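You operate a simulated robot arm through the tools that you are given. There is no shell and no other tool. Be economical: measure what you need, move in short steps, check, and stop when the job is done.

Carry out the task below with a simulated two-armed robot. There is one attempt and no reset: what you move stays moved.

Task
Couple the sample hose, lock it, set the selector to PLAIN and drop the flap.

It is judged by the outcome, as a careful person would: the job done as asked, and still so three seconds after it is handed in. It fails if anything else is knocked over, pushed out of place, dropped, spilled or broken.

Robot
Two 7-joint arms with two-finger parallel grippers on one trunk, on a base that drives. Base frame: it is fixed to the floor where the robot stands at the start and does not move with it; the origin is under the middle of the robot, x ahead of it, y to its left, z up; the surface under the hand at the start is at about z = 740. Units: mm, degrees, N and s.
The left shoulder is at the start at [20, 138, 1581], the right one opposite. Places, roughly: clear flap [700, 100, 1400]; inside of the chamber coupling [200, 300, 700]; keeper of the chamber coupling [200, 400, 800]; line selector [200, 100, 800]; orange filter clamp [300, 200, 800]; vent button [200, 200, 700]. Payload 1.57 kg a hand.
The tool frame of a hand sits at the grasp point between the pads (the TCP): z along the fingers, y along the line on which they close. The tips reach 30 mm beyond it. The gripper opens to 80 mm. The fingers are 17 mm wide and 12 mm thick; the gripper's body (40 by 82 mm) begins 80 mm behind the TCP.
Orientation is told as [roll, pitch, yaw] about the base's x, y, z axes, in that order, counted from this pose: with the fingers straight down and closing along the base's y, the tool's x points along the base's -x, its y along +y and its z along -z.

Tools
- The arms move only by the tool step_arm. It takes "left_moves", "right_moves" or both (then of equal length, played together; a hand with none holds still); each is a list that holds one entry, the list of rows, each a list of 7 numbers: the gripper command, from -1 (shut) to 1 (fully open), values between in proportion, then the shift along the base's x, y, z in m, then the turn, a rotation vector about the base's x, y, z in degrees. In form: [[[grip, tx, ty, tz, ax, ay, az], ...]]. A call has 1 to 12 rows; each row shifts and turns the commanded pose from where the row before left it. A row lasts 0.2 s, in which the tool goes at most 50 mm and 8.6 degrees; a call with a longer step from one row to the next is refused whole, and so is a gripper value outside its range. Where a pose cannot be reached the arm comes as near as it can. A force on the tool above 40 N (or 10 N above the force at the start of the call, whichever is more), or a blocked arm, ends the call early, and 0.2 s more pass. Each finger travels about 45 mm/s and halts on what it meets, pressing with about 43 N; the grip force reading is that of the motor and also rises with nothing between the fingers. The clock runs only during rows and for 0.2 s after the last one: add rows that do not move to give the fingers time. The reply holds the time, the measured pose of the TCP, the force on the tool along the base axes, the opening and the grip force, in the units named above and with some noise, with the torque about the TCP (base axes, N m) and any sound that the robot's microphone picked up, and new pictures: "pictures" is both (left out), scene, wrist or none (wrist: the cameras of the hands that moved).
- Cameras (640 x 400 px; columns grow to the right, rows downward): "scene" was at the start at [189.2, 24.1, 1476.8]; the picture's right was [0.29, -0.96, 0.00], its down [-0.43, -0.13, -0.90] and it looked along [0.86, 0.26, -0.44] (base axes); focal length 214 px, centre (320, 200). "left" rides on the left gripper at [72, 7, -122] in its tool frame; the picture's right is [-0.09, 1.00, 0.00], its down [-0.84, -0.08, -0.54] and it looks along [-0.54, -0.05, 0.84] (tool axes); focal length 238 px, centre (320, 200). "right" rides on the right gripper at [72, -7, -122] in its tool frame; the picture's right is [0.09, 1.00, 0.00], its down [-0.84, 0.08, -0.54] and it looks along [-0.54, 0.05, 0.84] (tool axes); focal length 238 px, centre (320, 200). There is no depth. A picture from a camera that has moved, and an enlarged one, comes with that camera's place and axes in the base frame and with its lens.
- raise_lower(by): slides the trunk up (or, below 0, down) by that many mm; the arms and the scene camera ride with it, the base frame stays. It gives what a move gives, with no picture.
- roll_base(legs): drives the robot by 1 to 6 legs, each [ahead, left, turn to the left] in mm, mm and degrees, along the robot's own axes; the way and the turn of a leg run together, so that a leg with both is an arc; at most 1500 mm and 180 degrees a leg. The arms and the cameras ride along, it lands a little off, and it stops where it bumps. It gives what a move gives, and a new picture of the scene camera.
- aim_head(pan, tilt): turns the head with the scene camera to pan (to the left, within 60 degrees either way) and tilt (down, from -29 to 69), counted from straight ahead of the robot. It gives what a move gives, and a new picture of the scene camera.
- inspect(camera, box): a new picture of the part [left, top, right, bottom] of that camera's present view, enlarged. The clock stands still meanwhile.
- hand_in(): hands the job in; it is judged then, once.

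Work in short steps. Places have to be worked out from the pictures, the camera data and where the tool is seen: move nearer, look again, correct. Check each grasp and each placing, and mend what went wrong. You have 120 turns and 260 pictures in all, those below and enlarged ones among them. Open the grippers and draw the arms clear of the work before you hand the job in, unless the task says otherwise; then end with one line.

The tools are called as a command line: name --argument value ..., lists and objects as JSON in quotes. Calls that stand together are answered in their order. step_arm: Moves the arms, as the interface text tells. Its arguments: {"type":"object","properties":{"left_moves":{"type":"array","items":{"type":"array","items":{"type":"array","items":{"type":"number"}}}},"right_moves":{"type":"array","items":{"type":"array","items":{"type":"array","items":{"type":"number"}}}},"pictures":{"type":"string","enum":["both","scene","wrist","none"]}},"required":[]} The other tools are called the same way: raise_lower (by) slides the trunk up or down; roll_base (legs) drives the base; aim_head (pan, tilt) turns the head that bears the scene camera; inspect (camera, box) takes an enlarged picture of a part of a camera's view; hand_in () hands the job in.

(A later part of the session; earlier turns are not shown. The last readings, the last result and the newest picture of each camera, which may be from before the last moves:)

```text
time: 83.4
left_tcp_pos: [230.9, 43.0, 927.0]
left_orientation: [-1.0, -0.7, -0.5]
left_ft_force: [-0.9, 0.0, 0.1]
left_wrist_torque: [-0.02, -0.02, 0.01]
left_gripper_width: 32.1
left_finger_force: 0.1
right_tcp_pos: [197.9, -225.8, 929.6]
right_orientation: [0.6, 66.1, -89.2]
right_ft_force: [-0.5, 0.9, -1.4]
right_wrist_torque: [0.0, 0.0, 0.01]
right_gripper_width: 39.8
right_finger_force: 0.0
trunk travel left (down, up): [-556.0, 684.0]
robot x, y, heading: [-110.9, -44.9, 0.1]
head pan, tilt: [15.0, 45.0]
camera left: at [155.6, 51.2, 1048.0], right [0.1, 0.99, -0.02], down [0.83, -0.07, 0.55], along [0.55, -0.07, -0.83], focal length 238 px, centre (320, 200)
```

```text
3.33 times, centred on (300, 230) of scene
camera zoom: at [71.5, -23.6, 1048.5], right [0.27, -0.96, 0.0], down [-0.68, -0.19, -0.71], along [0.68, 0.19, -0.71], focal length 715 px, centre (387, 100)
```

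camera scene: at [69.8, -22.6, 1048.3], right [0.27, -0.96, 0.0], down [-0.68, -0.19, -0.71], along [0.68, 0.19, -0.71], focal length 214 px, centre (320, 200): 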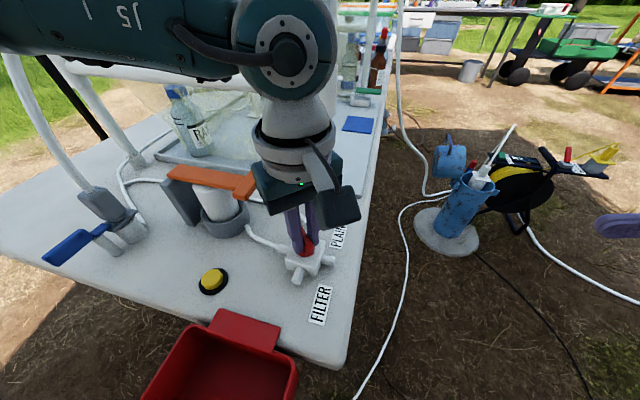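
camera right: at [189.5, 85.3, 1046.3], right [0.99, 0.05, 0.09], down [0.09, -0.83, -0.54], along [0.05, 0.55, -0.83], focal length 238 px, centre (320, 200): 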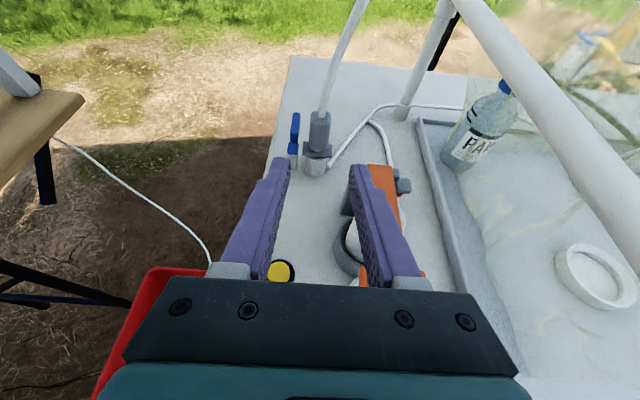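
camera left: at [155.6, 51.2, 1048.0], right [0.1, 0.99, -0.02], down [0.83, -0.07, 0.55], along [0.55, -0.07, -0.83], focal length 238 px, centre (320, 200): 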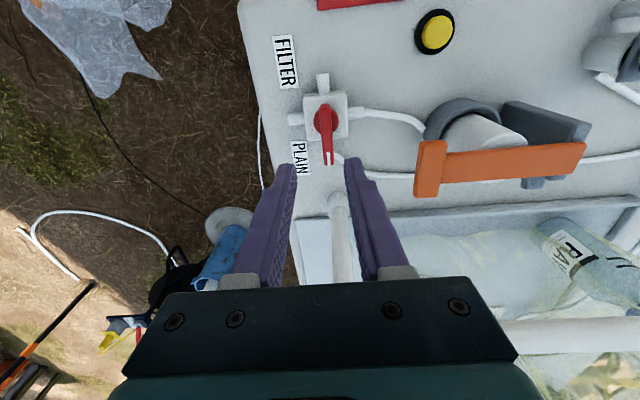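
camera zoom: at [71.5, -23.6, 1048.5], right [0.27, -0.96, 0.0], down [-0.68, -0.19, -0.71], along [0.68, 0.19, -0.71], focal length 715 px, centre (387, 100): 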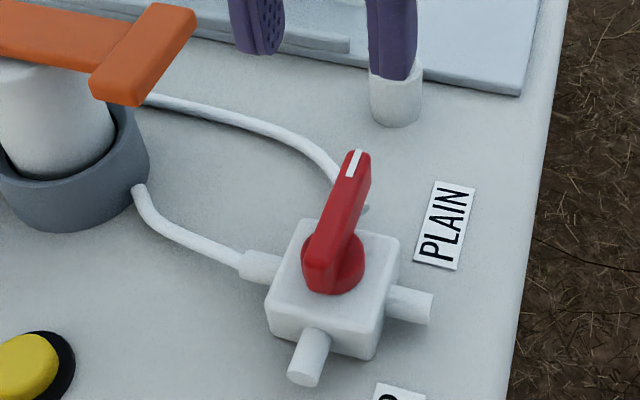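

The selector points to the PLAIN line. Now the flap: I back the robot off a little, then raise the trunk.

roll_base --legs '[[-130, 0, 0]]'

raise_lower --by 350

aim_head --pan 8 --tilt 15

inspect --camera "scene" --box '[200, 150, 420, 320]'

```text
time: 84.6
left_tcp_pos: [99.8, 42.8, 926.9]
left_orientation: [-1.0, -0.6, -0.4]
left_ft_force: [0.8, 1.1, 0.0]
left_wrist_torque: [0.01, 0.0, 0.0]
left_gripper_width: 32.1
left_finger_force: 0.0
right_tcp_pos: [68.2, -226.9, 931.9]
right_orientation: [0.6, 66.1, -89.2]
right_ft_force: [-0.3, 0.4, -0.3]
right_wrist_torque: [0.0, -0.01, -0.01]
right_gripper_width: 39.9
right_finger_force: 0.0
trunk travel left (down, up): [-556.0, 684.0]
robot x, y, heading: [-238.2, -46.5, 0.3]
head pan, tilt: [15.0, 45.0]
camera scene: at [-58.1, -24.5, 1048.4], right [0.27, -0.96, 0.0], down [-0.68, -0.19, -0.71], along [0.68, 0.19, -0.71], focal length 214 px, centre (320, 200)
```

scene: 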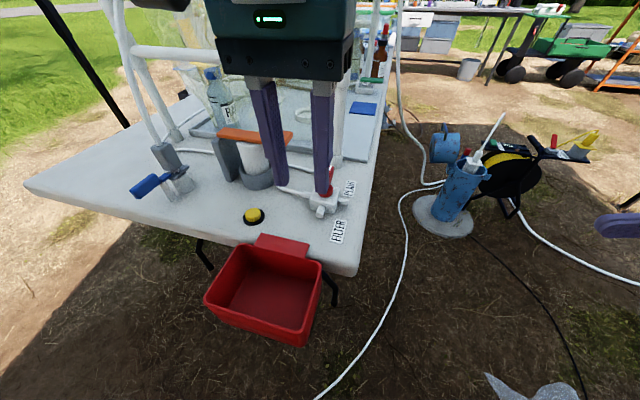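

```text
time: 88.1
left_tcp_pos: [101.1, 42.0, 1276.7]
left_orientation: [-1.0, -0.6, -0.3]
left_ft_force: [-0.4, -0.5, 0.0]
left_wrist_torque: [0.04, 0.04, -0.01]
left_gripper_width: 31.8
left_finger_force: 0.1
right_tcp_pos: [69.3, -226.5, 1280.8]
right_orientation: [0.5, 66.1, -89.1]
right_ft_force: [0.3, 0.9, -0.3]
right_wrist_torque: [0.0, 0.01, -0.01]
right_gripper_width: 40.1
right_finger_force: 0.1
trunk travel left (down, up): [-906.0, 334.0]
robot x, y, heading: [-239.4, -46.3, 0.4]
head pan, tilt: [15.0, 45.0]
```

```text
time: 89.0
left_tcp_pos: [100.2, 42.3, 1277.6]
left_orientation: [-1.0, -0.7, -0.5]
left_ft_force: [0.5, 0.5, -0.3]
left_wrist_torque: [0.02, -0.01, 0.02]
left_gripper_width: 32.0
left_finger_force: 0.2
right_tcp_pos: [68.5, -227.2, 1281.6]
right_orientation: [0.6, 66.1, -89.1]
right_ft_force: [0.2, -0.2, -0.2]
right_wrist_torque: [0.02, -0.03, -0.02]
right_gripper_width: 40.1
right_finger_force: 0.0
trunk travel left (down, up): [-906.0, 334.0]
robot x, y, heading: [-236.9, -44.7, 0.6]
head pan, tilt: [8.0, 15.0]
camera scene: at [-43.8, -32.4, 1445.2], right [0.15, -0.99, 0.0], down [-0.26, -0.04, -0.97], along [0.96, 0.14, -0.26], focal length 214 px, centre (320, 200)
```

scene: 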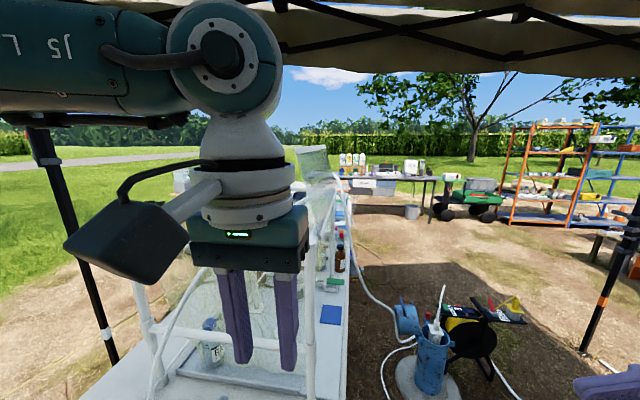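

```text
2.35 times, centred on (310, 235) of scene
camera zoom: at [-43.8, -32.4, 1445.2], right [0.15, -0.99, 0.0], down [-0.26, -0.04, -0.97], along [0.96, 0.14, -0.26], focal length 505 px, centre (344, 118)
```

zoom: 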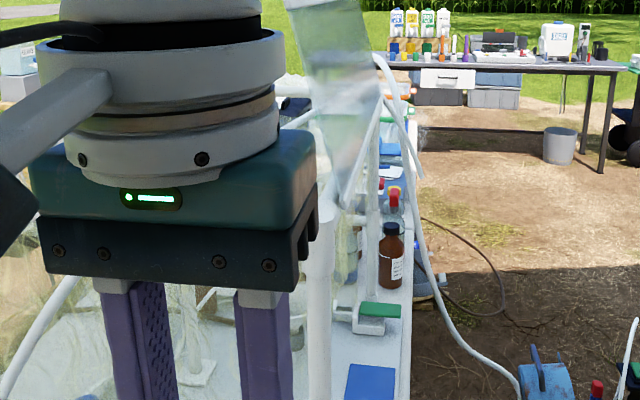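

The flap is visible leaning inward. I bring the left hand up and forward, turning the fingers to point ahead, to the inner (left) side of the flap.

step_arm --left_moves '[[[-1, 0.01, 0.02, 0.015, 0, 0, 0], [-1, 0.015, 0.02, 0.015, 0, -8, 0], [-1, 0.02, 0.018, 0.012, 0, -8, 0], [-1, 0.02, 0.015, 0.012, 0, -8, 0], [-1, 0.02, 0.015, 0.012, 0, -8, 0], [-1, 0.02, 0.015, 0.012, 0, -8, 0], [-1, 0.02, 0.015, 0.012, 0, -8, 0], [-1, 0.02, 0.015, 0.012, 0, -8, 0], [-1, 0.02, 0.015, 0.012, 0, -8, 0], [-1, 0.02, 0.01, 0.01, 0, -8, 0]]]' --pictures "both"

inspect --camera "scene" --box '[160, 120, 400, 300]'

```text
time: 91.2
left_tcp_pos: [270.5, 180.8, 1397.1]
left_orientation: [0.5, -67.1, -3.1]
left_ft_force: [0.6, 0.0, 0.1]
left_wrist_torque: [-0.02, 0.02, -0.04]
left_gripper_width: 0.0
left_finger_force: 21.4
left hand out of reach, approached as far as the arm can: row 10
right_tcp_pos: [69.7, -226.8, 1281.5]
right_orientation: [0.5, 66.0, -89.1]
right_ft_force: [-0.1, -0.2, -0.5]
right_wrist_torque: [0.01, 0.01, 0.0]
right_gripper_width: 40.0
right_finger_force: 0.1
trunk travel left (down, up): [-906.0, 334.0]
robot x, y, heading: [-240.4, -45.9, 0.4]
head pan, tilt: [8.0, 15.0]
camera scene: at [-43.8, -32.4, 1445.3], right [0.15, -0.99, 0.0], down [-0.26, -0.04, -0.97], along [0.96, 0.14, -0.26], focal length 214 px, centre (320, 200)
camera left: at [130.4, 193.3, 1378.0], right [0.08, 0.99, 0.09], down [-0.18, -0.07, 0.98], along [0.98, -0.1, 0.17], focal length 238 px, centre (320, 200)
```

scene: 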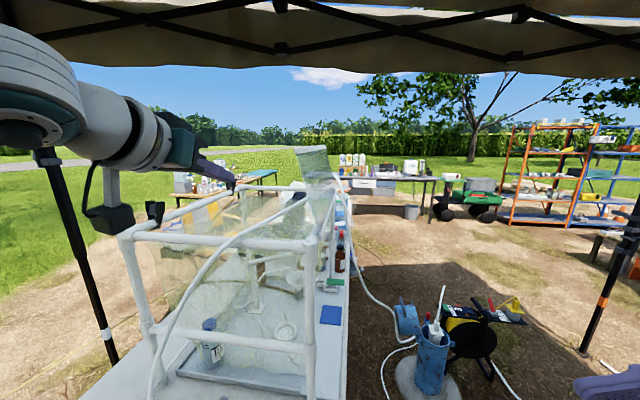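
left: 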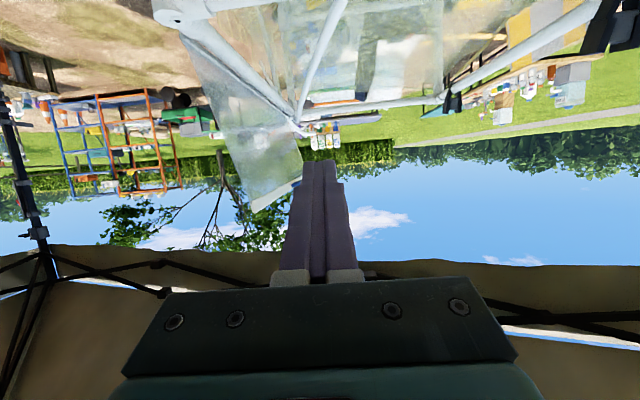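

```text
2.22 times, centred on (280, 210) of scene
camera zoom: at [-43.8, -32.4, 1445.3], right [0.15, -0.99, 0.0], down [-0.26, -0.04, -0.97], along [0.96, 0.14, -0.26], focal length 477 px, centre (409, 178)
```

zoom: 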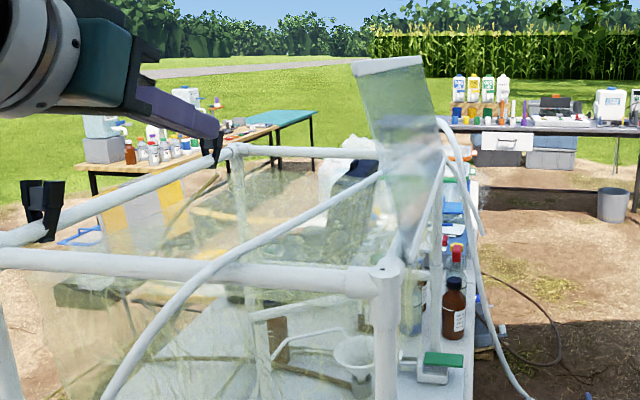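

The flap's free edge runs at about y 85, z 1428 from x 398 to 945, hinged at y 33, z 1244. The closed left hand is on its inner side; I drive ahead so the fingers overlap the flap's near end.

roll_base --legs '[[180, 0, 0]]'

inspect --camera "left" --box '[0, 0, 640, 400]'

```text
time: 92.7
left_tcp_pos: [446.1, 181.1, 1396.3]
left_orientation: [0.5, -67.1, -3.0]
left_ft_force: [0.1, -0.7, -0.7]
left_wrist_torque: [0.0, 0.04, -0.01]
left_gripper_width: 0.2
left_finger_force: 21.3
right_tcp_pos: [244.3, -224.9, 1280.8]
right_orientation: [0.4, 66.1, -89.2]
right_ft_force: [0.1, -0.6, 0.8]
right_wrist_torque: [0.04, -0.02, 0.01]
right_gripper_width: 39.7
right_finger_force: 0.0
trunk travel left (down, up): [-906.0, 334.0]
robot x, y, heading: [-63.4, -41.3, 0.3]
head pan, tilt: [8.0, 15.0]
camera scene: at [131.2, -31.1, 1445.3], right [0.15, -0.99, 0.0], down [-0.26, -0.04, -0.97], along [0.96, 0.14, -0.26], focal length 214 px, centre (320, 200)
```

scene: 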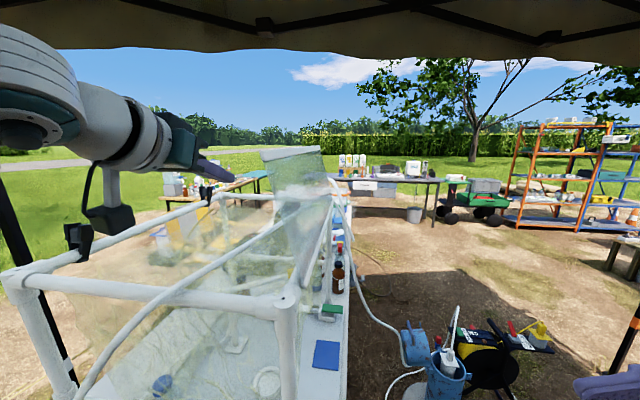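

```text
1.00 times, centred on (320, 200) of left (not enlarged: the box is as wide or as high as the picture)
camera zoom: at [305.0, 194.3, 1377.7], right [0.08, 0.99, 0.09], down [-0.18, -0.07, 0.98], along [0.98, -0.1, 0.17], focal length 238 px, centre (320, 200)
```

zoom: 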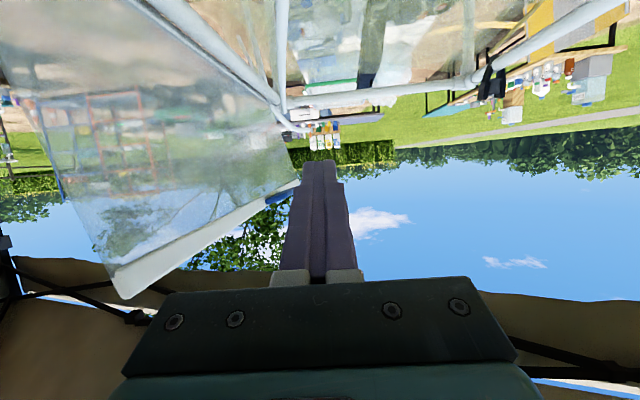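

The geometry agrees: the flap's near top corner is at [403, 84, 1432]. I sweep the fingers toward −y to contact.

step_arm --left_moves '[[[-1, 0, -0.03, 0, 0, 0, 0], [-1, 0, -0.03, 0, 0, 0, 0], [-1, 0, -0.025, 0, 0, 0, 0], [-1, 0, -0.012, 0, 0, 0, 0], [-1, 0, -0.012, 0, 0, 0, 0], [-1, 0, -0.012, 0, 0, 0, 0]]]' --pictures "both"

```text
time: 94.1
left_tcp_pos: [444.7, 60.4, 1396.9]
left_orientation: [0.7, -67.1, -3.4]
left_ft_force: [-0.4, -1.1, 0.4]
left_wrist_torque: [-0.01, -0.02, 0.01]
left_gripper_width: 0.1
left_finger_force: 22.0
right_tcp_pos: [244.0, -226.5, 1280.5]
right_orientation: [0.6, 66.1, -89.2]
right_ft_force: [0.3, -0.6, -0.1]
right_wrist_torque: [0.0, -0.02, -0.05]
right_gripper_width: 39.8
right_finger_force: 0.1
trunk travel left (down, up): [-906.0, 334.0]
robot x, y, heading: [-64.0, -45.3, 0.5]
head pan, tilt: [8.0, 15.0]
camera scene: at [131.2, -31.1, 1445.3], right [0.15, -0.99, 0.0], down [-0.26, -0.04, -0.97], along [0.96, 0.14, -0.26], focal length 214 px, centre (320, 200)
camera left: at [304.8, 72.8, 1378.5], right [0.08, 0.99, 0.09], down [-0.18, -0.07, 0.98], along [0.98, -0.1, 0.17], focal length 238 px, centre (320, 200)
```

scene: 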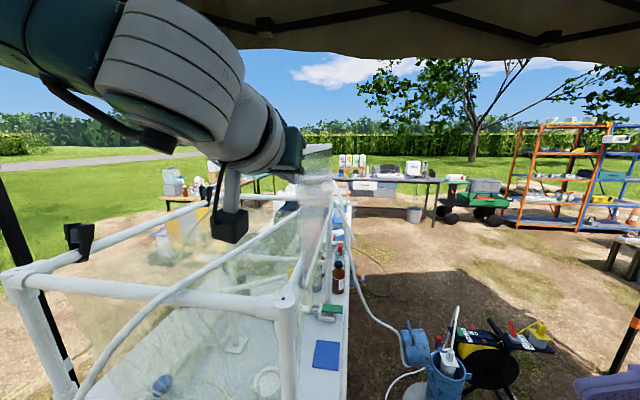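
left: 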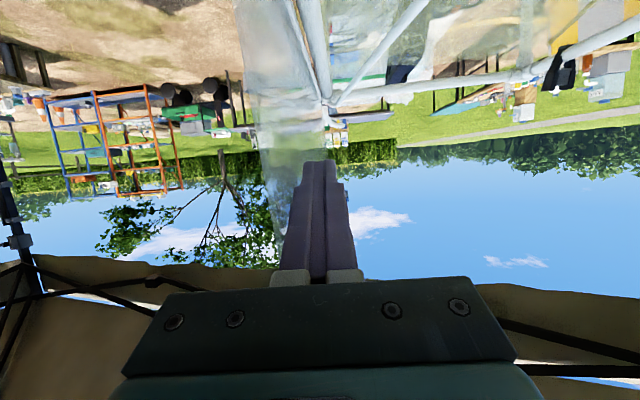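

The flap swings easily and is now nearly vertical. I push it just past vertical so it drops outward.

step_arm --left_moves '[[[-1, 0, -0.01, 0, 0, 0, 0], [-1, 0, -0.01, 0, 0, 0, 0], [-1, 0, -0.01, 0, 0, 0, 0], [-1, 0, -0.01, 0, 0, 0, 0], [-1, 0, 0, 0, 0, 0, 0], [-1, 0, 0, 0, 0, 0, 0]]]' --pictures "both"

```text
time: 95.5
left_tcp_pos: [445.6, 20.9, 1395.5]
left_orientation: [0.4, -67.1, -3.0]
left_ft_force: [1.0, 0.0, 0.2]
left_wrist_torque: [-0.04, 0.01, 0.0]
left_gripper_width: 0.2
left_finger_force: 21.3
right_tcp_pos: [245.2, -226.2, 1280.7]
right_orientation: [0.6, 66.0, -89.1]
right_ft_force: [-0.2, -0.2, 0.4]
right_wrist_torque: [-0.01, 0.03, 0.0]
right_gripper_width: 40.5
right_finger_force: 0.0
trunk travel left (down, up): [-906.0, 334.0]
robot x, y, heading: [-63.7, -45.6, 0.6]
head pan, tilt: [8.0, 15.0]
camera scene: at [131.2, -31.1, 1445.3], right [0.15, -0.99, 0.0], down [-0.26, -0.04, -0.97], along [0.96, 0.14, -0.26], focal length 214 px, centre (320, 200)
camera left: at [305.1, 33.2, 1377.4], right [0.08, 0.99, 0.09], down [-0.18, -0.07, 0.98], along [0.98, -0.1, 0.17], focal length 238 px, centre (320, 200)
```

scene: 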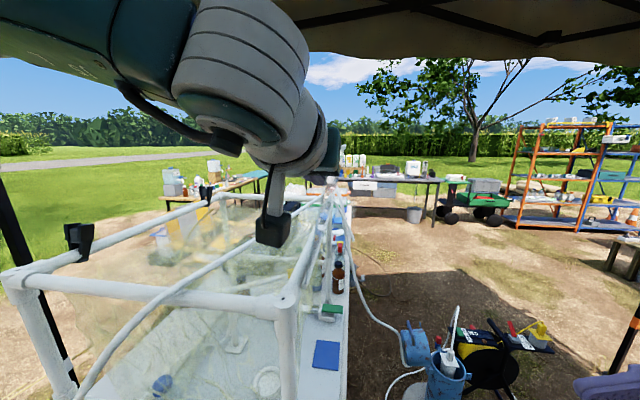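
left: 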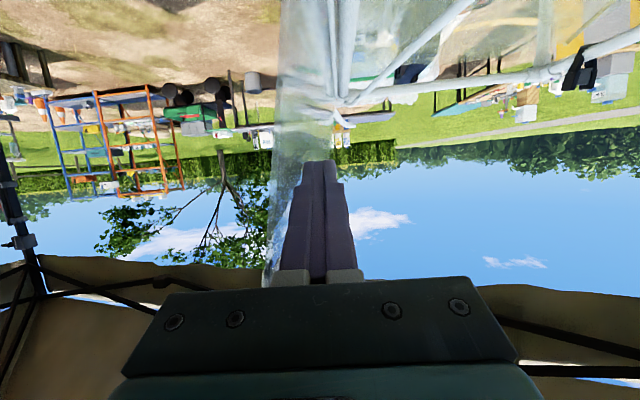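

The flap has not fallen by itself yet (friction), so I keep pushing it outward.

step_arm --left_moves '[[[-1, 0, -0.015, 0, 0, 0, 0], [-1, 0, -0.015, 0, 0, 0, 0], [-1, 0, -0.015, -0.005, 0, 0, 0], [-1, 0, -0.015, -0.005, 0, 0, 0], [-1, 0, 0, 0, 0, 0, 0], [-1, 0, 0, 0, 0, 0, 0]]]' --pictures "both"

```text
time: 96.9
left_tcp_pos: [445.2, -38.2, 1385.9]
left_orientation: [0.4, -67.1, -2.9]
left_ft_force: [-0.3, 0.2, -0.1]
left_wrist_torque: [-0.04, -0.02, 0.04]
left_gripper_width: 0.0
left_finger_force: 21.3
right_tcp_pos: [243.8, -224.6, 1281.2]
right_orientation: [0.4, 66.2, -89.1]
right_ft_force: [0.5, 0.3, 1.0]
right_wrist_torque: [0.0, -0.05, 0.0]
right_gripper_width: 39.9
right_finger_force: 0.1
trunk travel left (down, up): [-906.0, 334.0]
robot x, y, heading: [-63.5, -44.9, 0.6]
head pan, tilt: [8.0, 15.0]
camera scene: at [131.2, -31.1, 1445.3], right [0.15, -0.99, 0.0], down [-0.26, -0.04, -0.97], along [0.96, 0.14, -0.26], focal length 214 px, centre (320, 200)
camera left: at [304.9, -26.1, 1366.5], right [0.08, 0.99, 0.09], down [-0.17, -0.07, 0.98], along [0.98, -0.1, 0.17], focal length 238 px, centre (320, 200)
```

scene: 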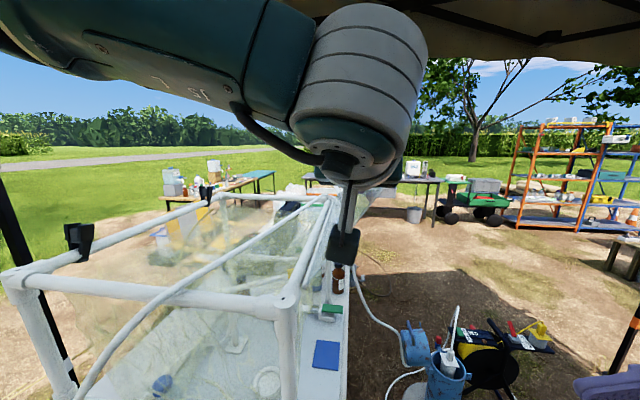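
left: 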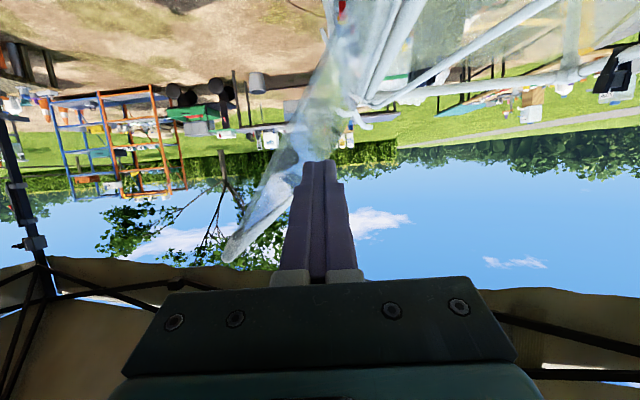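

The flap leans outward now and seems to be leaving the finger. I wait a second to see whether it falls.

step_arm --left_moves '[[[-1, 0, 0.01, 0, 0, 0, 0], [-1, 0, 0, 0, 0, 0, 0], [-1, 0, 0, 0, 0, 0, 0], [-1, 0, 0, 0, 0, 0, 0], [-1, 0, 0, 0, 0, 0, 0], [-1, 0, 0, 0, 0, 0, 0]]]' --pictures "wrist"

```text
time: 98.3
left_tcp_pos: [446.2, -29.4, 1386.6]
left_orientation: [0.4, -67.0, -2.9]
left_ft_force: [-0.3, 0.3, -0.8]
left_wrist_torque: [0.0, -0.01, -0.02]
left_gripper_width: 0.0
left_finger_force: 21.5
right_tcp_pos: [244.0, -225.2, 1282.5]
right_orientation: [0.4, 66.2, -89.2]
right_ft_force: [-0.5, -0.1, -0.3]
right_wrist_torque: [-0.03, -0.01, 0.01]
right_gripper_width: 39.9
right_finger_force: 0.0
trunk travel left (down, up): [-906.0, 334.0]
robot x, y, heading: [-63.9, -42.3, 0.3]
head pan, tilt: [8.0, 15.0]
camera left: at [304.8, -16.8, 1367.1], right [0.08, 0.99, 0.09], down [-0.18, -0.07, 0.98], along [0.98, -0.1, 0.17], focal length 238 px, centre (320, 200)
```

left: 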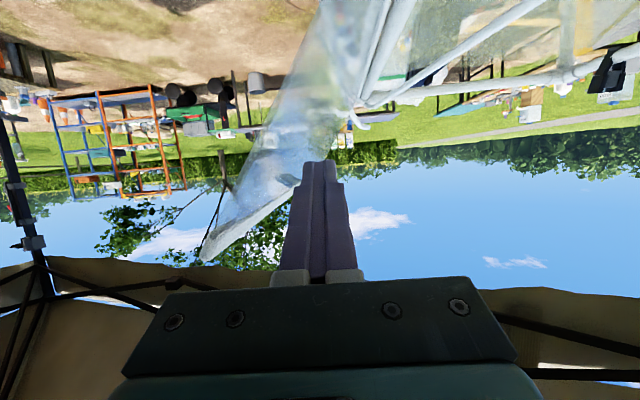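

It holds by friction at about 35° outward, so I must guide it further. I move the right hand away to the right and keep pressing the flap over with the left hand along its arc.

step_arm --left_moves '[[[-1, 0, -0.015, -0.01, 0, 0, 0], [-1, 0, -0.015, -0.01, 0, 0, 0], [-1, 0, -0.015, -0.012, 0, 0, 0], [-1, 0, -0.012, -0.013, 0, 0, 0], [-1, 0, -0.009, -0.014, 0, 0, 0], [-1, 0, 0, 0, 0, 0, 0]]]' --right_moves '[[[0, -0.01, -0.025, 0, 0, 0, 0], [0, -0.01, -0.025, 0, 0, 0, 0], [0, -0.01, -0.025, 0, 0, 0, 0], [0, -0.01, -0.02, 0, 0, 0, 0], [0, 0, 0, 0, 0, 0, 0], [0, 0, 0, 0, 0, 0, 0]]]' --pictures "both"

```text
time: 99.7
left_tcp_pos: [446.0, -94.8, 1327.5]
left_orientation: [0.3, -66.9, -2.9]
left_ft_force: [-0.1, -0.2, -0.2]
left_wrist_torque: [0.01, 0.03, -0.01]
left_gripper_width: 0.0
left_finger_force: 21.0
right_tcp_pos: [202.5, -319.6, 1282.2]
right_orientation: [0.5, 66.1, -89.2]
right_ft_force: [1.2, -1.1, -0.3]
right_wrist_torque: [-0.01, 0.0, 0.03]
right_gripper_width: 40.0
right_finger_force: 0.0
trunk travel left (down, up): [-906.0, 334.0]
robot x, y, heading: [-64.8, -40.1, 0.3]
head pan, tilt: [8.0, 15.0]
camera scene: at [131.2, -31.1, 1445.3], right [0.15, -0.99, 0.0], down [-0.26, -0.04, -0.97], along [0.96, 0.14, -0.26], focal length 214 px, centre (320, 200)
camera right: at [196.4, -400.9, 1396.4], right [1.0, 0.04, 0.09], down [0.08, -0.83, -0.55], along [0.05, 0.55, -0.83], focal length 238 px, centre (320, 200)
camera left: at [305.3, -82.5, 1308.7], right [0.08, 0.99, 0.09], down [-0.18, -0.07, 0.98], along [0.98, -0.1, 0.17], focal length 238 px, centre (320, 200)
```

scene: 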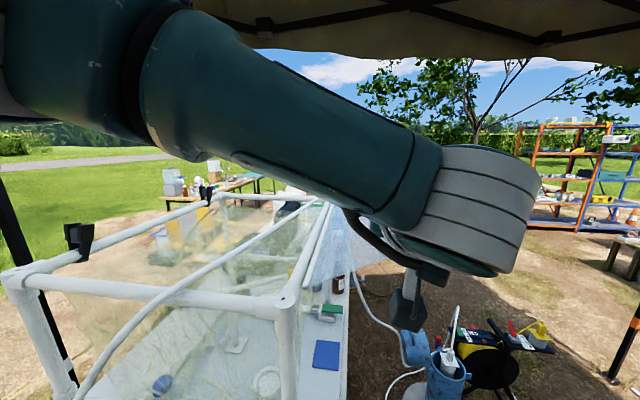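
right: 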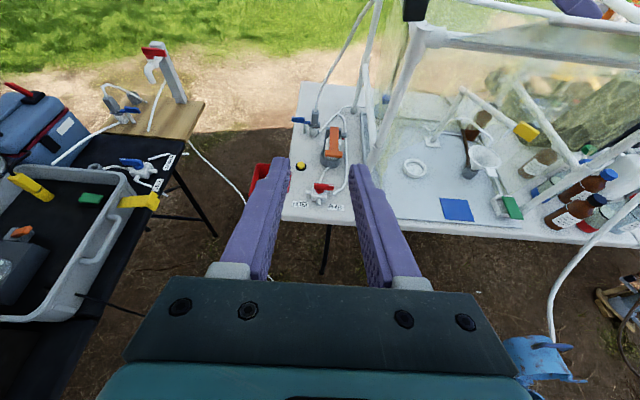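
left: 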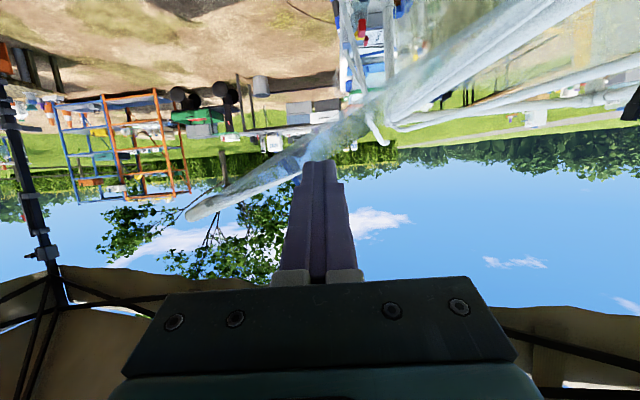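

It follows without resistance and is at about 60°. I continue along the arc to horizontal and a bit beyond.

step_arm --left_moves '[[[-1, 0, -0.008, -0.016, 0, 0, 0], [-1, 0, -0.006, -0.016, 0, 0, 0], [-1, 0, -0.004, -0.018, 0, 0, 0], [-1, 0, -0.003, -0.018, 0, 0, 0], [-1, 0, 0.0, -0.018, 0, 0, 0], [-1, 0, 0.002, -0.018, 0, 0, 0], [-1, 0, 0, 0, 0, 0, 0]]]' --pictures "both"

```text
time: 101.3
left_tcp_pos: [477.6, -33.2, 1215.4]
left_orientation: [7.9, -67.7, -2.8]
left_ft_force: [-0.5, -0.2, 0.0]
left_wrist_torque: [0.01, 0.02, 0.02]
left_gripper_width: 0.0
left_finger_force: 21.0
left hand out of reach, approached as far as the arm can: row 6
right_tcp_pos: [202.6, -319.5, 1281.4]
right_orientation: [0.6, 66.1, -89.1]
right_ft_force: [0.3, -0.7, 0.2]
right_wrist_torque: [0.01, -0.01, -0.02]
right_gripper_width: 40.0
right_finger_force: 0.0
trunk travel left (down, up): [-906.0, 334.0]
robot x, y, heading: [-59.4, -41.4, 0.7]
head pan, tilt: [8.0, 15.0]
stopped in row 7 (left hand): the arm was blocked; the commanded pose is now the measured one
camera scene: at [130.9, -30.0, 1442.9], right [0.16, -0.99, 0.0], down [-0.28, -0.04, -0.96], along [0.95, 0.15, -0.28], focal length 214 px, centre (320, 200)
camera left: at [336.2, -38.1, 1195.2], right [-0.04, 0.99, 0.14], down [-0.18, -0.14, 0.97], along [0.98, 0.02, 0.18], focal length 238 px, centre (320, 200)
```

scene: 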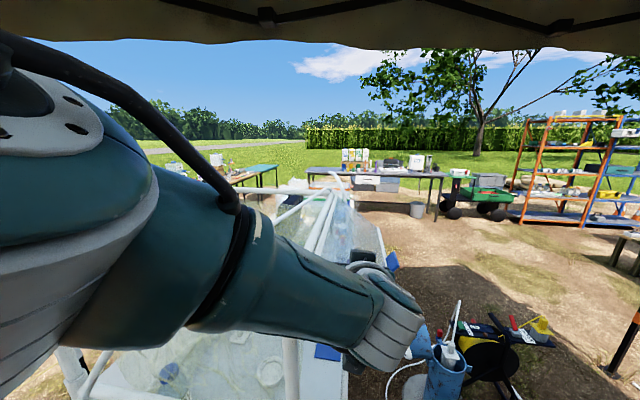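
left: 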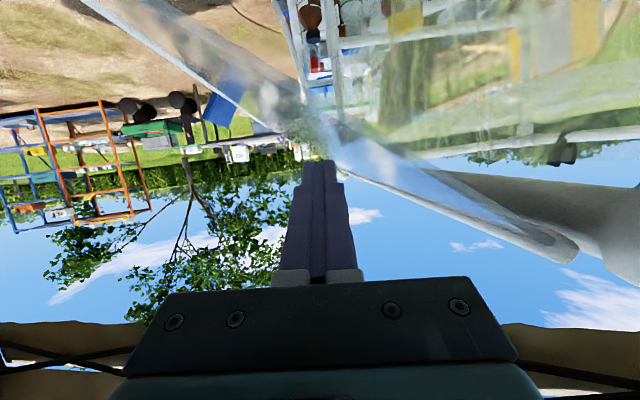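

The flap is past horizontal now (about 125°), but the left arm reached an awkward limit. I back the base straight off to draw the hand clear and look at the flap.

roll_base --legs '[[-200, 0, 0]]'

inspect --camera "left" --box '[0, 0, 640, 400]'

inspect --camera "right" --box '[300, 0, 640, 220]'

```text
time: 102.9
left_tcp_pos: [278.4, -34.8, 1217.1]
left_orientation: [7.8, -67.9, -2.8]
left_ft_force: [-0.2, 0.2, 1.0]
left_wrist_torque: [0.01, 0.04, 0.05]
left_gripper_width: 0.0
left_finger_force: 21.6
right_tcp_pos: [2.5, -320.6, 1281.7]
right_orientation: [0.6, 66.0, -89.0]
right_ft_force: [-0.4, -0.2, -0.3]
right_wrist_torque: [-0.01, -0.02, 0.01]
right_gripper_width: 39.9
right_finger_force: 0.0
trunk travel left (down, up): [-906.0, 334.0]
robot x, y, heading: [-263.5, -41.7, 0.4]
head pan, tilt: [8.0, 15.0]
camera scene: at [-68.4, -32.4, 1445.3], right [0.15, -0.99, 0.0], down [-0.26, -0.04, -0.97], along [0.96, 0.14, -0.26], focal length 214 px, centre (320, 200)
```

scene: 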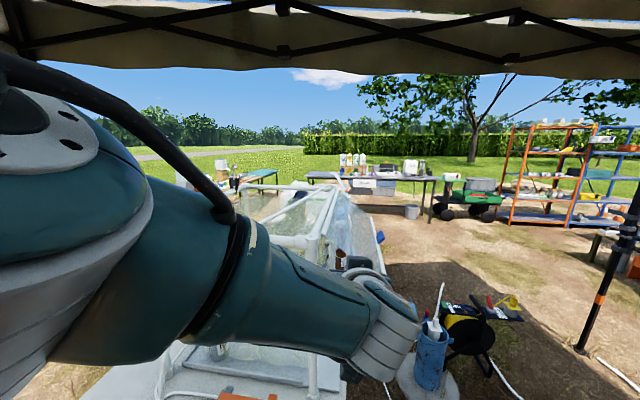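

```text
1.00 times, centred on (320, 200) of left (not enlarged: the box is as wide or as high as the picture)
camera zoom: at [137.2, -39.0, 1195.8], right [-0.04, 0.99, 0.14], down [-0.18, -0.14, 0.97], along [0.98, 0.02, 0.18], focal length 238 px, centre (320, 200)
```

zoom: 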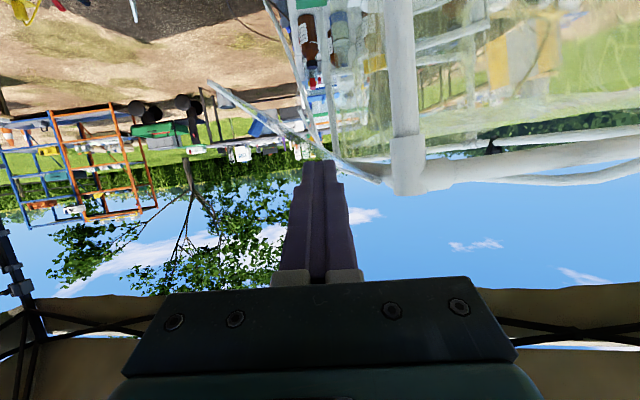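

```text
1.82 times, centred on (470, 110) of right
camera zoom: at [-2.3, -401.9, 1396.5], right [1.0, 0.04, 0.09], down [0.09, -0.83, -0.55], along [0.05, 0.55, -0.83], focal length 433 px, centre (47, 364)
```

zoom: 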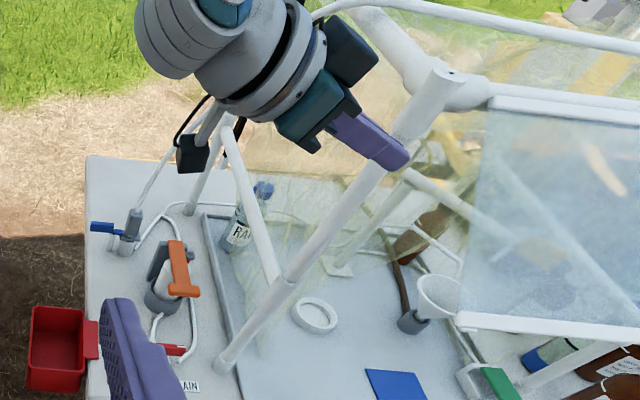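

The flap now hangs at about 130°, still held by friction, so it needs a last push from outside toward the frame. First I bring the left arm back to its own side.

step_arm --left_moves '[[[-1, -0.015, 0.025, 0.01, 0, 0, 0], [-1, -0.015, 0.025, 0.01, 0, 0, 0], [-1, -0.015, 0.025, 0.01, 0, 0, 0], [-1, -0.015, 0.025, 0.01, 0, 0, 0], [-1, -0.015, 0.025, 0.01, 0, 8, 0], [-1, -0.015, 0.025, 0.01, 0, 8, 0], [-1, -0.015, 0.025, 0.01, 0, 8, 0], [-1, -0.015, 0.025, 0.01, 0, 8, 0], [-1, -0.01, 0.025, 0, 0, 8, 0], [-1, -0.01, 0.025, 0, 0, 8, 0]]]' --pictures "scene"

```text
time: 104.5
left_tcp_pos: [125.5, 115.9, 1208.4]
left_orientation: [6.3, -35.7, -2.3]
left_ft_force: [0.0, 0.0, -0.5]
left_wrist_torque: [-0.03, 0.0, 0.02]
left_gripper_width: 0.3
left_finger_force: 21.3
left hand out of reach, approached as far as the arm can: row 4
right_tcp_pos: [3.9, -320.5, 1282.5]
right_orientation: [0.6, 66.1, -88.9]
right_ft_force: [0.4, -0.4, 0.1]
right_wrist_torque: [-0.02, 0.0, 0.0]
right_gripper_width: 40.1
right_finger_force: 0.1
trunk travel left (down, up): [-906.0, 334.0]
robot x, y, heading: [-261.5, -44.7, 0.7]
head pan, tilt: [8.0, 15.0]
stopped in row 7 (left hand): the arm was blocked; the commanded pose is now the measured one
camera scene: at [-68.4, -32.5, 1445.3], right [0.15, -0.99, 0.0], down [-0.26, -0.04, -0.97], along [0.96, 0.14, -0.26], focal length 214 px, centre (320, 200)
```

scene: 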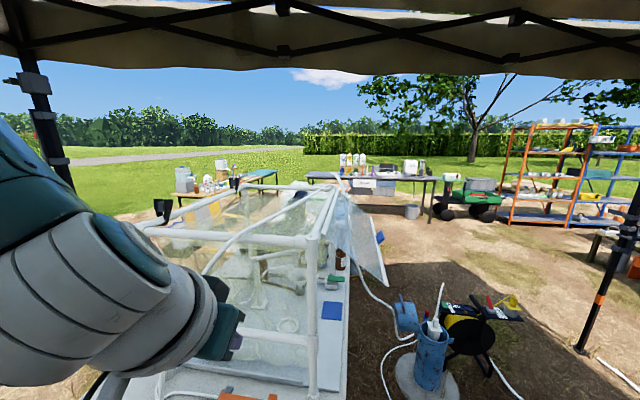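

The left arm is nearly back on its side. I move it a bit farther left and up, checking for blocks.

step_arm --left_moves '[[[-1, 0, 0.03, 0.01, 0, 0, 0], [-1, 0, 0.03, 0.01, 0, 0, 0], [-1, 0, 0.03, 0.01, 0, 8, 0], [-1, 0, 0.03, 0.01, 0, 8, 0], [-1, 0, 0.02, 0.01, 0, 8, 0], [-1, 0, 0.01, 0.01, 0, 8, 0]]]' --pictures "none"

inspect --camera "scene" --box '[280, 160, 440, 320]'

```text
time: 105.4
left_tcp_pos: [66.5, 225.0, 1182.6]
left_orientation: [5.7, -11.6, -2.6]
left_ft_force: [0.5, -0.4, -0.1]
left_wrist_torque: [0.03, 0.01, 0.01]
left_gripper_width: 0.0
left_finger_force: 20.9
right_tcp_pos: [4.3, -321.5, 1281.2]
right_orientation: [0.6, 66.1, -88.9]
right_ft_force: [0.5, 0.5, 0.3]
right_wrist_torque: [0.0, -0.05, -0.02]
right_gripper_width: 39.9
right_finger_force: 0.1
trunk travel left (down, up): [-906.0, 334.0]
robot x, y, heading: [-259.3, -43.6, 0.6]
head pan, tilt: [8.0, 15.0]
stopped in row 4 (left hand): the arm was blocked; the commanded pose is now the measured one
```

```text
2.50 times, centred on (360, 240) of scene
camera zoom: at [-68.5, -32.5, 1445.3], right [0.15, -0.99, 0.0], down [-0.26, -0.04, -0.97], along [0.96, 0.14, -0.26], focal length 536 px, centre (220, 100)
```

zoom: 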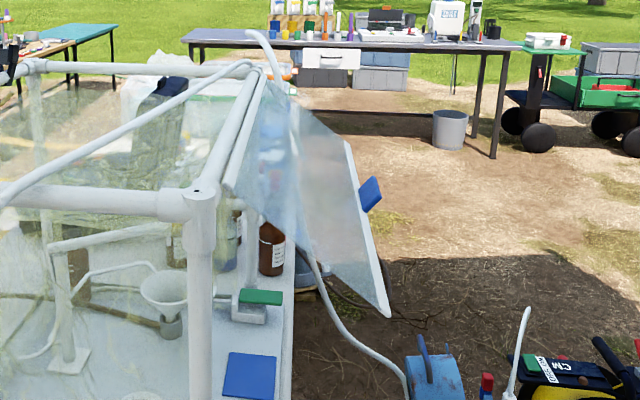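

The flap's near lower corner is at about [403, −129, 1110]. The right hand can push it home from the right side of the table. I drive there in stages: strafe right, then turn left 60°.

roll_base --legs '[[60, -280, 0], [0, 0, 60]]'

```text
time: 110.1
left_tcp_pos: [-267.5, 95.4, 1184.3]
left_orientation: [5.7, -11.7, 57.2]
left_ft_force: [-0.6, -0.3, -0.2]
left_wrist_torque: [0.01, -0.02, 0.0]
left_gripper_width: 0.2
left_finger_force: 21.4
right_tcp_pos: [173.6, -235.0, 1280.9]
right_orientation: [0.6, 66.1, -29.2]
right_ft_force: [-0.6, -0.2, -0.5]
right_wrist_torque: [0.03, 0.0, -0.01]
right_gripper_width: 40.1
right_finger_force: 0.1
trunk travel left (down, up): [-906.0, 334.0]
robot x, y, heading: [-197.6, -327.3, 60.4]
head pan, tilt: [8.0, 15.0]
camera scene: at [-113.5, -154.1, 1445.3], right [0.93, -0.37, 0.0], down [-0.1, -0.24, -0.97], along [0.36, 0.9, -0.26], focal length 214 px, centre (320, 200)
```

scene: 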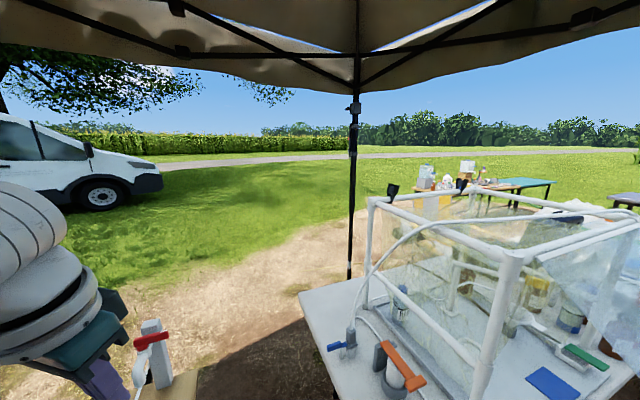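

All clear. I drive to the right side of the table so that the right hand comes to about [515, −235].

roll_base --legs '[[168, -296, 0]]'

raise_lower --by -150

aim_head --pan -10 --tilt 15

```text
time: 112.3
left_tcp_pos: [68.9, 94.2, 1183.5]
left_orientation: [5.6, -11.6, 57.3]
left_ft_force: [0.5, -0.4, -0.5]
left_wrist_torque: [0.01, -0.01, 0.01]
left_gripper_width: 0.1
left_finger_force: 21.3
right_tcp_pos: [509.5, -237.1, 1282.2]
right_orientation: [0.7, 66.0, -29.2]
right_ft_force: [0.3, 0.3, 0.0]
right_wrist_torque: [0.02, 0.04, -0.03]
right_gripper_width: 40.2
right_finger_force: 0.0
trunk travel left (down, up): [-906.0, 334.0]
robot x, y, heading: [137.7, -331.4, 60.6]
head pan, tilt: [8.0, 15.0]
camera scene: at [222.4, -156.1, 1445.3], right [0.93, -0.37, 0.0], down [-0.1, -0.24, -0.97], along [0.36, 0.9, -0.26], focal length 214 px, centre (320, 200)
```

scene: 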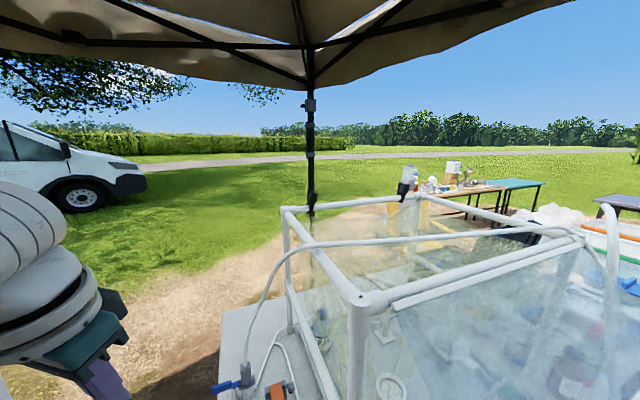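

```text
time: 114.0
left_tcp_pos: [69.1, 92.7, 1032.6]
left_orientation: [5.7, -11.7, 57.3]
left_ft_force: [0.3, 0.7, 0.3]
left_wrist_torque: [-0.01, -0.04, 0.0]
left_gripper_width: 0.1
left_finger_force: 21.4
right_tcp_pos: [509.5, -236.5, 1132.1]
right_orientation: [0.6, 66.1, -29.2]
right_ft_force: [0.2, -0.8, 0.3]
right_wrist_torque: [-0.01, 0.0, 0.02]
right_gripper_width: 40.2
right_finger_force: 0.0
trunk travel left (down, up): [-756.0, 484.0]
robot x, y, heading: [135.9, -329.8, 60.4]
head pan, tilt: [8.0, 15.0]
```

```text
time: 114.8
left_tcp_pos: [68.1, 93.4, 1034.2]
left_orientation: [5.6, -11.7, 57.3]
left_ft_force: [0.0, -0.1, -0.4]
left_wrist_torque: [0.0, 0.01, -0.02]
left_gripper_width: 0.0
left_finger_force: 21.3
right_tcp_pos: [509.3, -237.3, 1131.6]
right_orientation: [0.5, 66.1, -29.2]
right_ft_force: [-0.4, -0.8, -0.2]
right_wrist_torque: [-0.02, 0.0, 0.02]
right_gripper_width: 39.8
right_finger_force: 0.1
trunk travel left (down, up): [-756.0, 484.0]
robot x, y, heading: [136.2, -329.7, 60.3]
head pan, tilt: [-10.0, 15.0]
camera scene: at [247.5, -171.0, 1295.3], right [0.77, -0.64, 0.0], down [-0.17, -0.2, -0.97], along [0.62, 0.74, -0.26], focal length 214 px, centre (320, 200)
```

scene: 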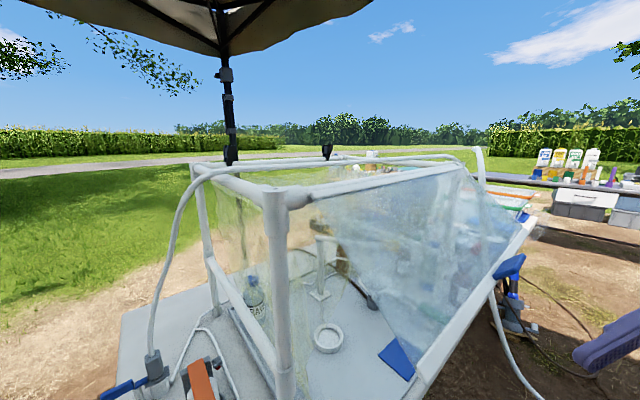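

The flap and its free bar are clearly visible, with the right hand outside it. I close the right gripper and push +y in steps.

step_arm --right_moves '[[[-1, 0, 0.02, 0, 0, 0, 0], [-1, 0, 0.025, 0, 0, 0, 0], [-1, 0, 0.025, 0, 0, 0, 0], [-1, 0, 0.025, 0, 0, 0, 0], [-1, 0, 0.025, 0, 0, 0, 0], [-1, 0, 0.02, 0, 0, 0, 0]]]' --pictures "scene"

```text
time: 116.2
left_tcp_pos: [68.7, 93.5, 1033.5]
left_orientation: [5.7, -11.7, 57.3]
left_ft_force: [-0.6, -0.1, 0.1]
left_wrist_torque: [0.0, 0.02, 0.01]
left_gripper_width: 0.2
left_finger_force: 21.5
right_tcp_pos: [508.4, -96.6, 1131.4]
right_orientation: [0.6, 66.1, -29.1]
right_ft_force: [-0.1, -0.3, -0.5]
right_wrist_torque: [0.0, 0.01, 0.0]
right_gripper_width: 0.1
right_finger_force: 21.4
trunk travel left (down, up): [-756.0, 484.0]
robot x, y, heading: [141.6, -330.5, 60.5]
head pan, tilt: [-10.0, 15.0]
camera scene: at [247.6, -171.0, 1295.3], right [0.77, -0.64, 0.0], down [-0.17, -0.2, -0.97], along [0.62, 0.74, -0.26], focal length 214 px, centre (320, 200)
```

scene: 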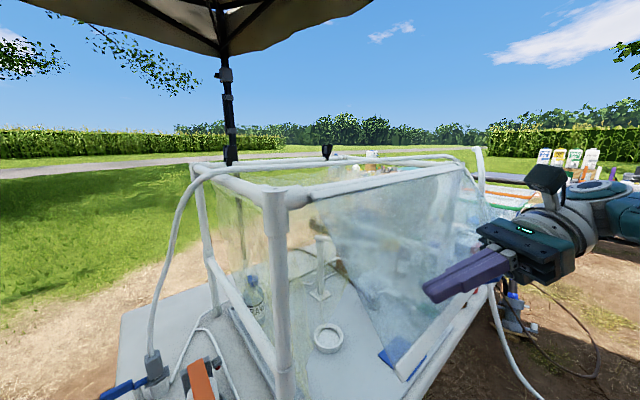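

The flap swings in easily. I continue toward the frame.

step_arm --right_moves '[[[-1, 0, 0.02, 0, 0, 0, 0], [-1, 0, 0.02, 0, 0, 0, 0], [-1, 0, 0.02, 0, 0, 0, 0], [-1, 0, 0.015, 0, 0, 0, 0], [-1, 0, 0.01, 0, 0, 0, 0], [-1, 0, 0.01, 0, 0, 0, 0]]]' --pictures "scene"

```text
time: 117.6
left_tcp_pos: [67.9, 92.5, 1032.8]
left_orientation: [5.7, -11.7, 57.3]
left_ft_force: [-0.5, -0.2, 0.0]
left_wrist_torque: [0.0, 0.01, 0.03]
left_gripper_width: 0.0
left_finger_force: 21.1
right_tcp_pos: [485.0, -30.9, 1143.1]
right_orientation: [0.7, 66.0, -29.1]
right_ft_force: [-0.2, -1.0, -0.2]
right_wrist_torque: [0.0, 0.01, 0.03]
right_gripper_width: 0.1
right_finger_force: 21.1
right hand out of reach, approached as far as the arm can: row 2, 3, 4, 5, 6
trunk travel left (down, up): [-756.0, 484.0]
robot x, y, heading: [136.8, -329.3, 60.3]
head pan, tilt: [-10.0, 15.0]
camera scene: at [247.6, -171.0, 1295.3], right [0.77, -0.64, 0.0], down [-0.17, -0.2, -0.97], along [0.62, 0.74, -0.26], focal length 214 px, centre (320, 200)
```

scene: 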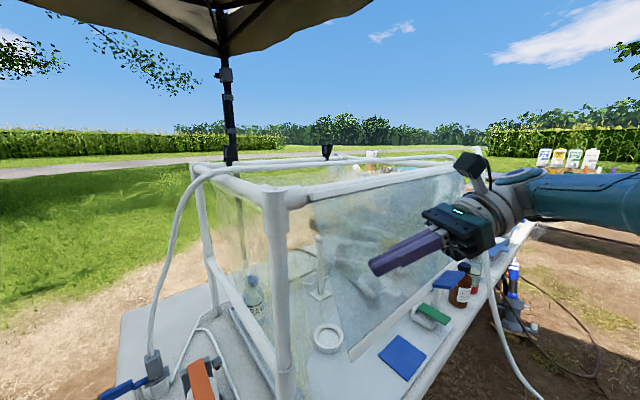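

The flap is at about 159°, about 45 mm short at finger height, and the arm is at its reach. I nudge the base +y by 40 mm.

roll_base --legs '[[35, 20, 0]]'

```text
time: 118.5
left_tcp_pos: [68.7, 132.0, 1033.0]
left_orientation: [5.7, -11.7, 57.2]
left_ft_force: [0.1, -0.2, 0.0]
left_wrist_torque: [-0.01, 0.02, 0.0]
left_gripper_width: 0.1
left_finger_force: 21.2
right_tcp_pos: [484.6, 8.2, 1142.3]
right_orientation: [0.8, 66.0, -29.3]
right_ft_force: [0.1, -0.3, -0.3]
right_wrist_torque: [0.0, 0.0, -0.01]
right_gripper_width: 0.0
right_finger_force: 21.1
trunk travel left (down, up): [-756.0, 484.0]
robot x, y, heading: [138.3, -288.4, 60.4]
head pan, tilt: [-10.0, 15.0]
camera scene: at [247.6, -131.2, 1295.3], right [0.77, -0.64, 0.0], down [-0.17, -0.2, -0.97], along [0.62, 0.74, -0.26], focal length 214 px, centre (320, 200)
```

scene: 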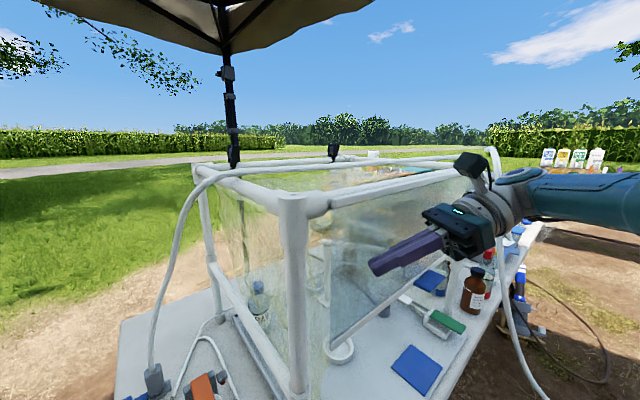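

The flap hangs almost vertical now (about 177°). I nudge 15 mm more to seat it.

roll_base --legs '[[13, 8, 0]]'

inspect --camera "scene" --box '[270, 160, 510, 370]'

```text
time: 119.3
left_tcp_pos: [70.2, 141.2, 1032.1]
left_orientation: [5.6, -11.6, 57.0]
left_ft_force: [-0.8, 0.8, 0.0]
left_wrist_torque: [-0.01, -0.01, 0.03]
left_gripper_width: 0.0
left_finger_force: 21.6
right_tcp_pos: [486.1, 11.5, 1141.3]
right_orientation: [-1.3, 66.1, -30.1]
right_ft_force: [1.0, -11.6, 3.1]
right_wrist_torque: [-0.01, 0.08, 0.25]
right_gripper_width: 0.0
right_finger_force: 21.1
trunk travel left (down, up): [-756.0, 484.0]
robot x, y, heading: [135.1, -281.3, 60.2]
head pan, tilt: [-10.0, 15.0]
stopped in leg 1: the force on the tool passed its limit at 50 N (the readings are from after the stop); the commanded pose is now the measured one
camera scene: at [247.8, -122.3, 1295.0], right [0.77, -0.64, 0.0], down [-0.17, -0.2, -0.97], along [0.62, 0.74, -0.26], focal length 214 px, centre (320, 200)
```

scene: 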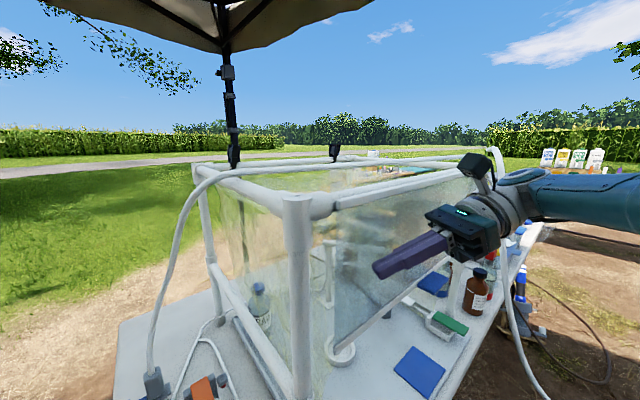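

```text
1.90 times, centred on (390, 265) of scene
camera zoom: at [247.8, -122.3, 1295.0], right [0.77, -0.64, 0.0], down [-0.17, -0.2, -0.97], along [0.62, 0.74, -0.26], focal length 408 px, centre (187, 76)
```

zoom: 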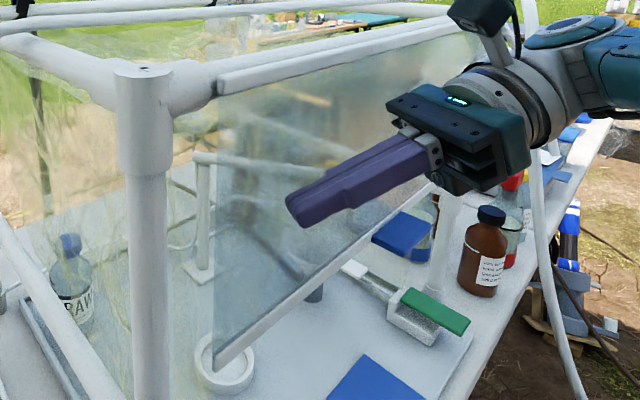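

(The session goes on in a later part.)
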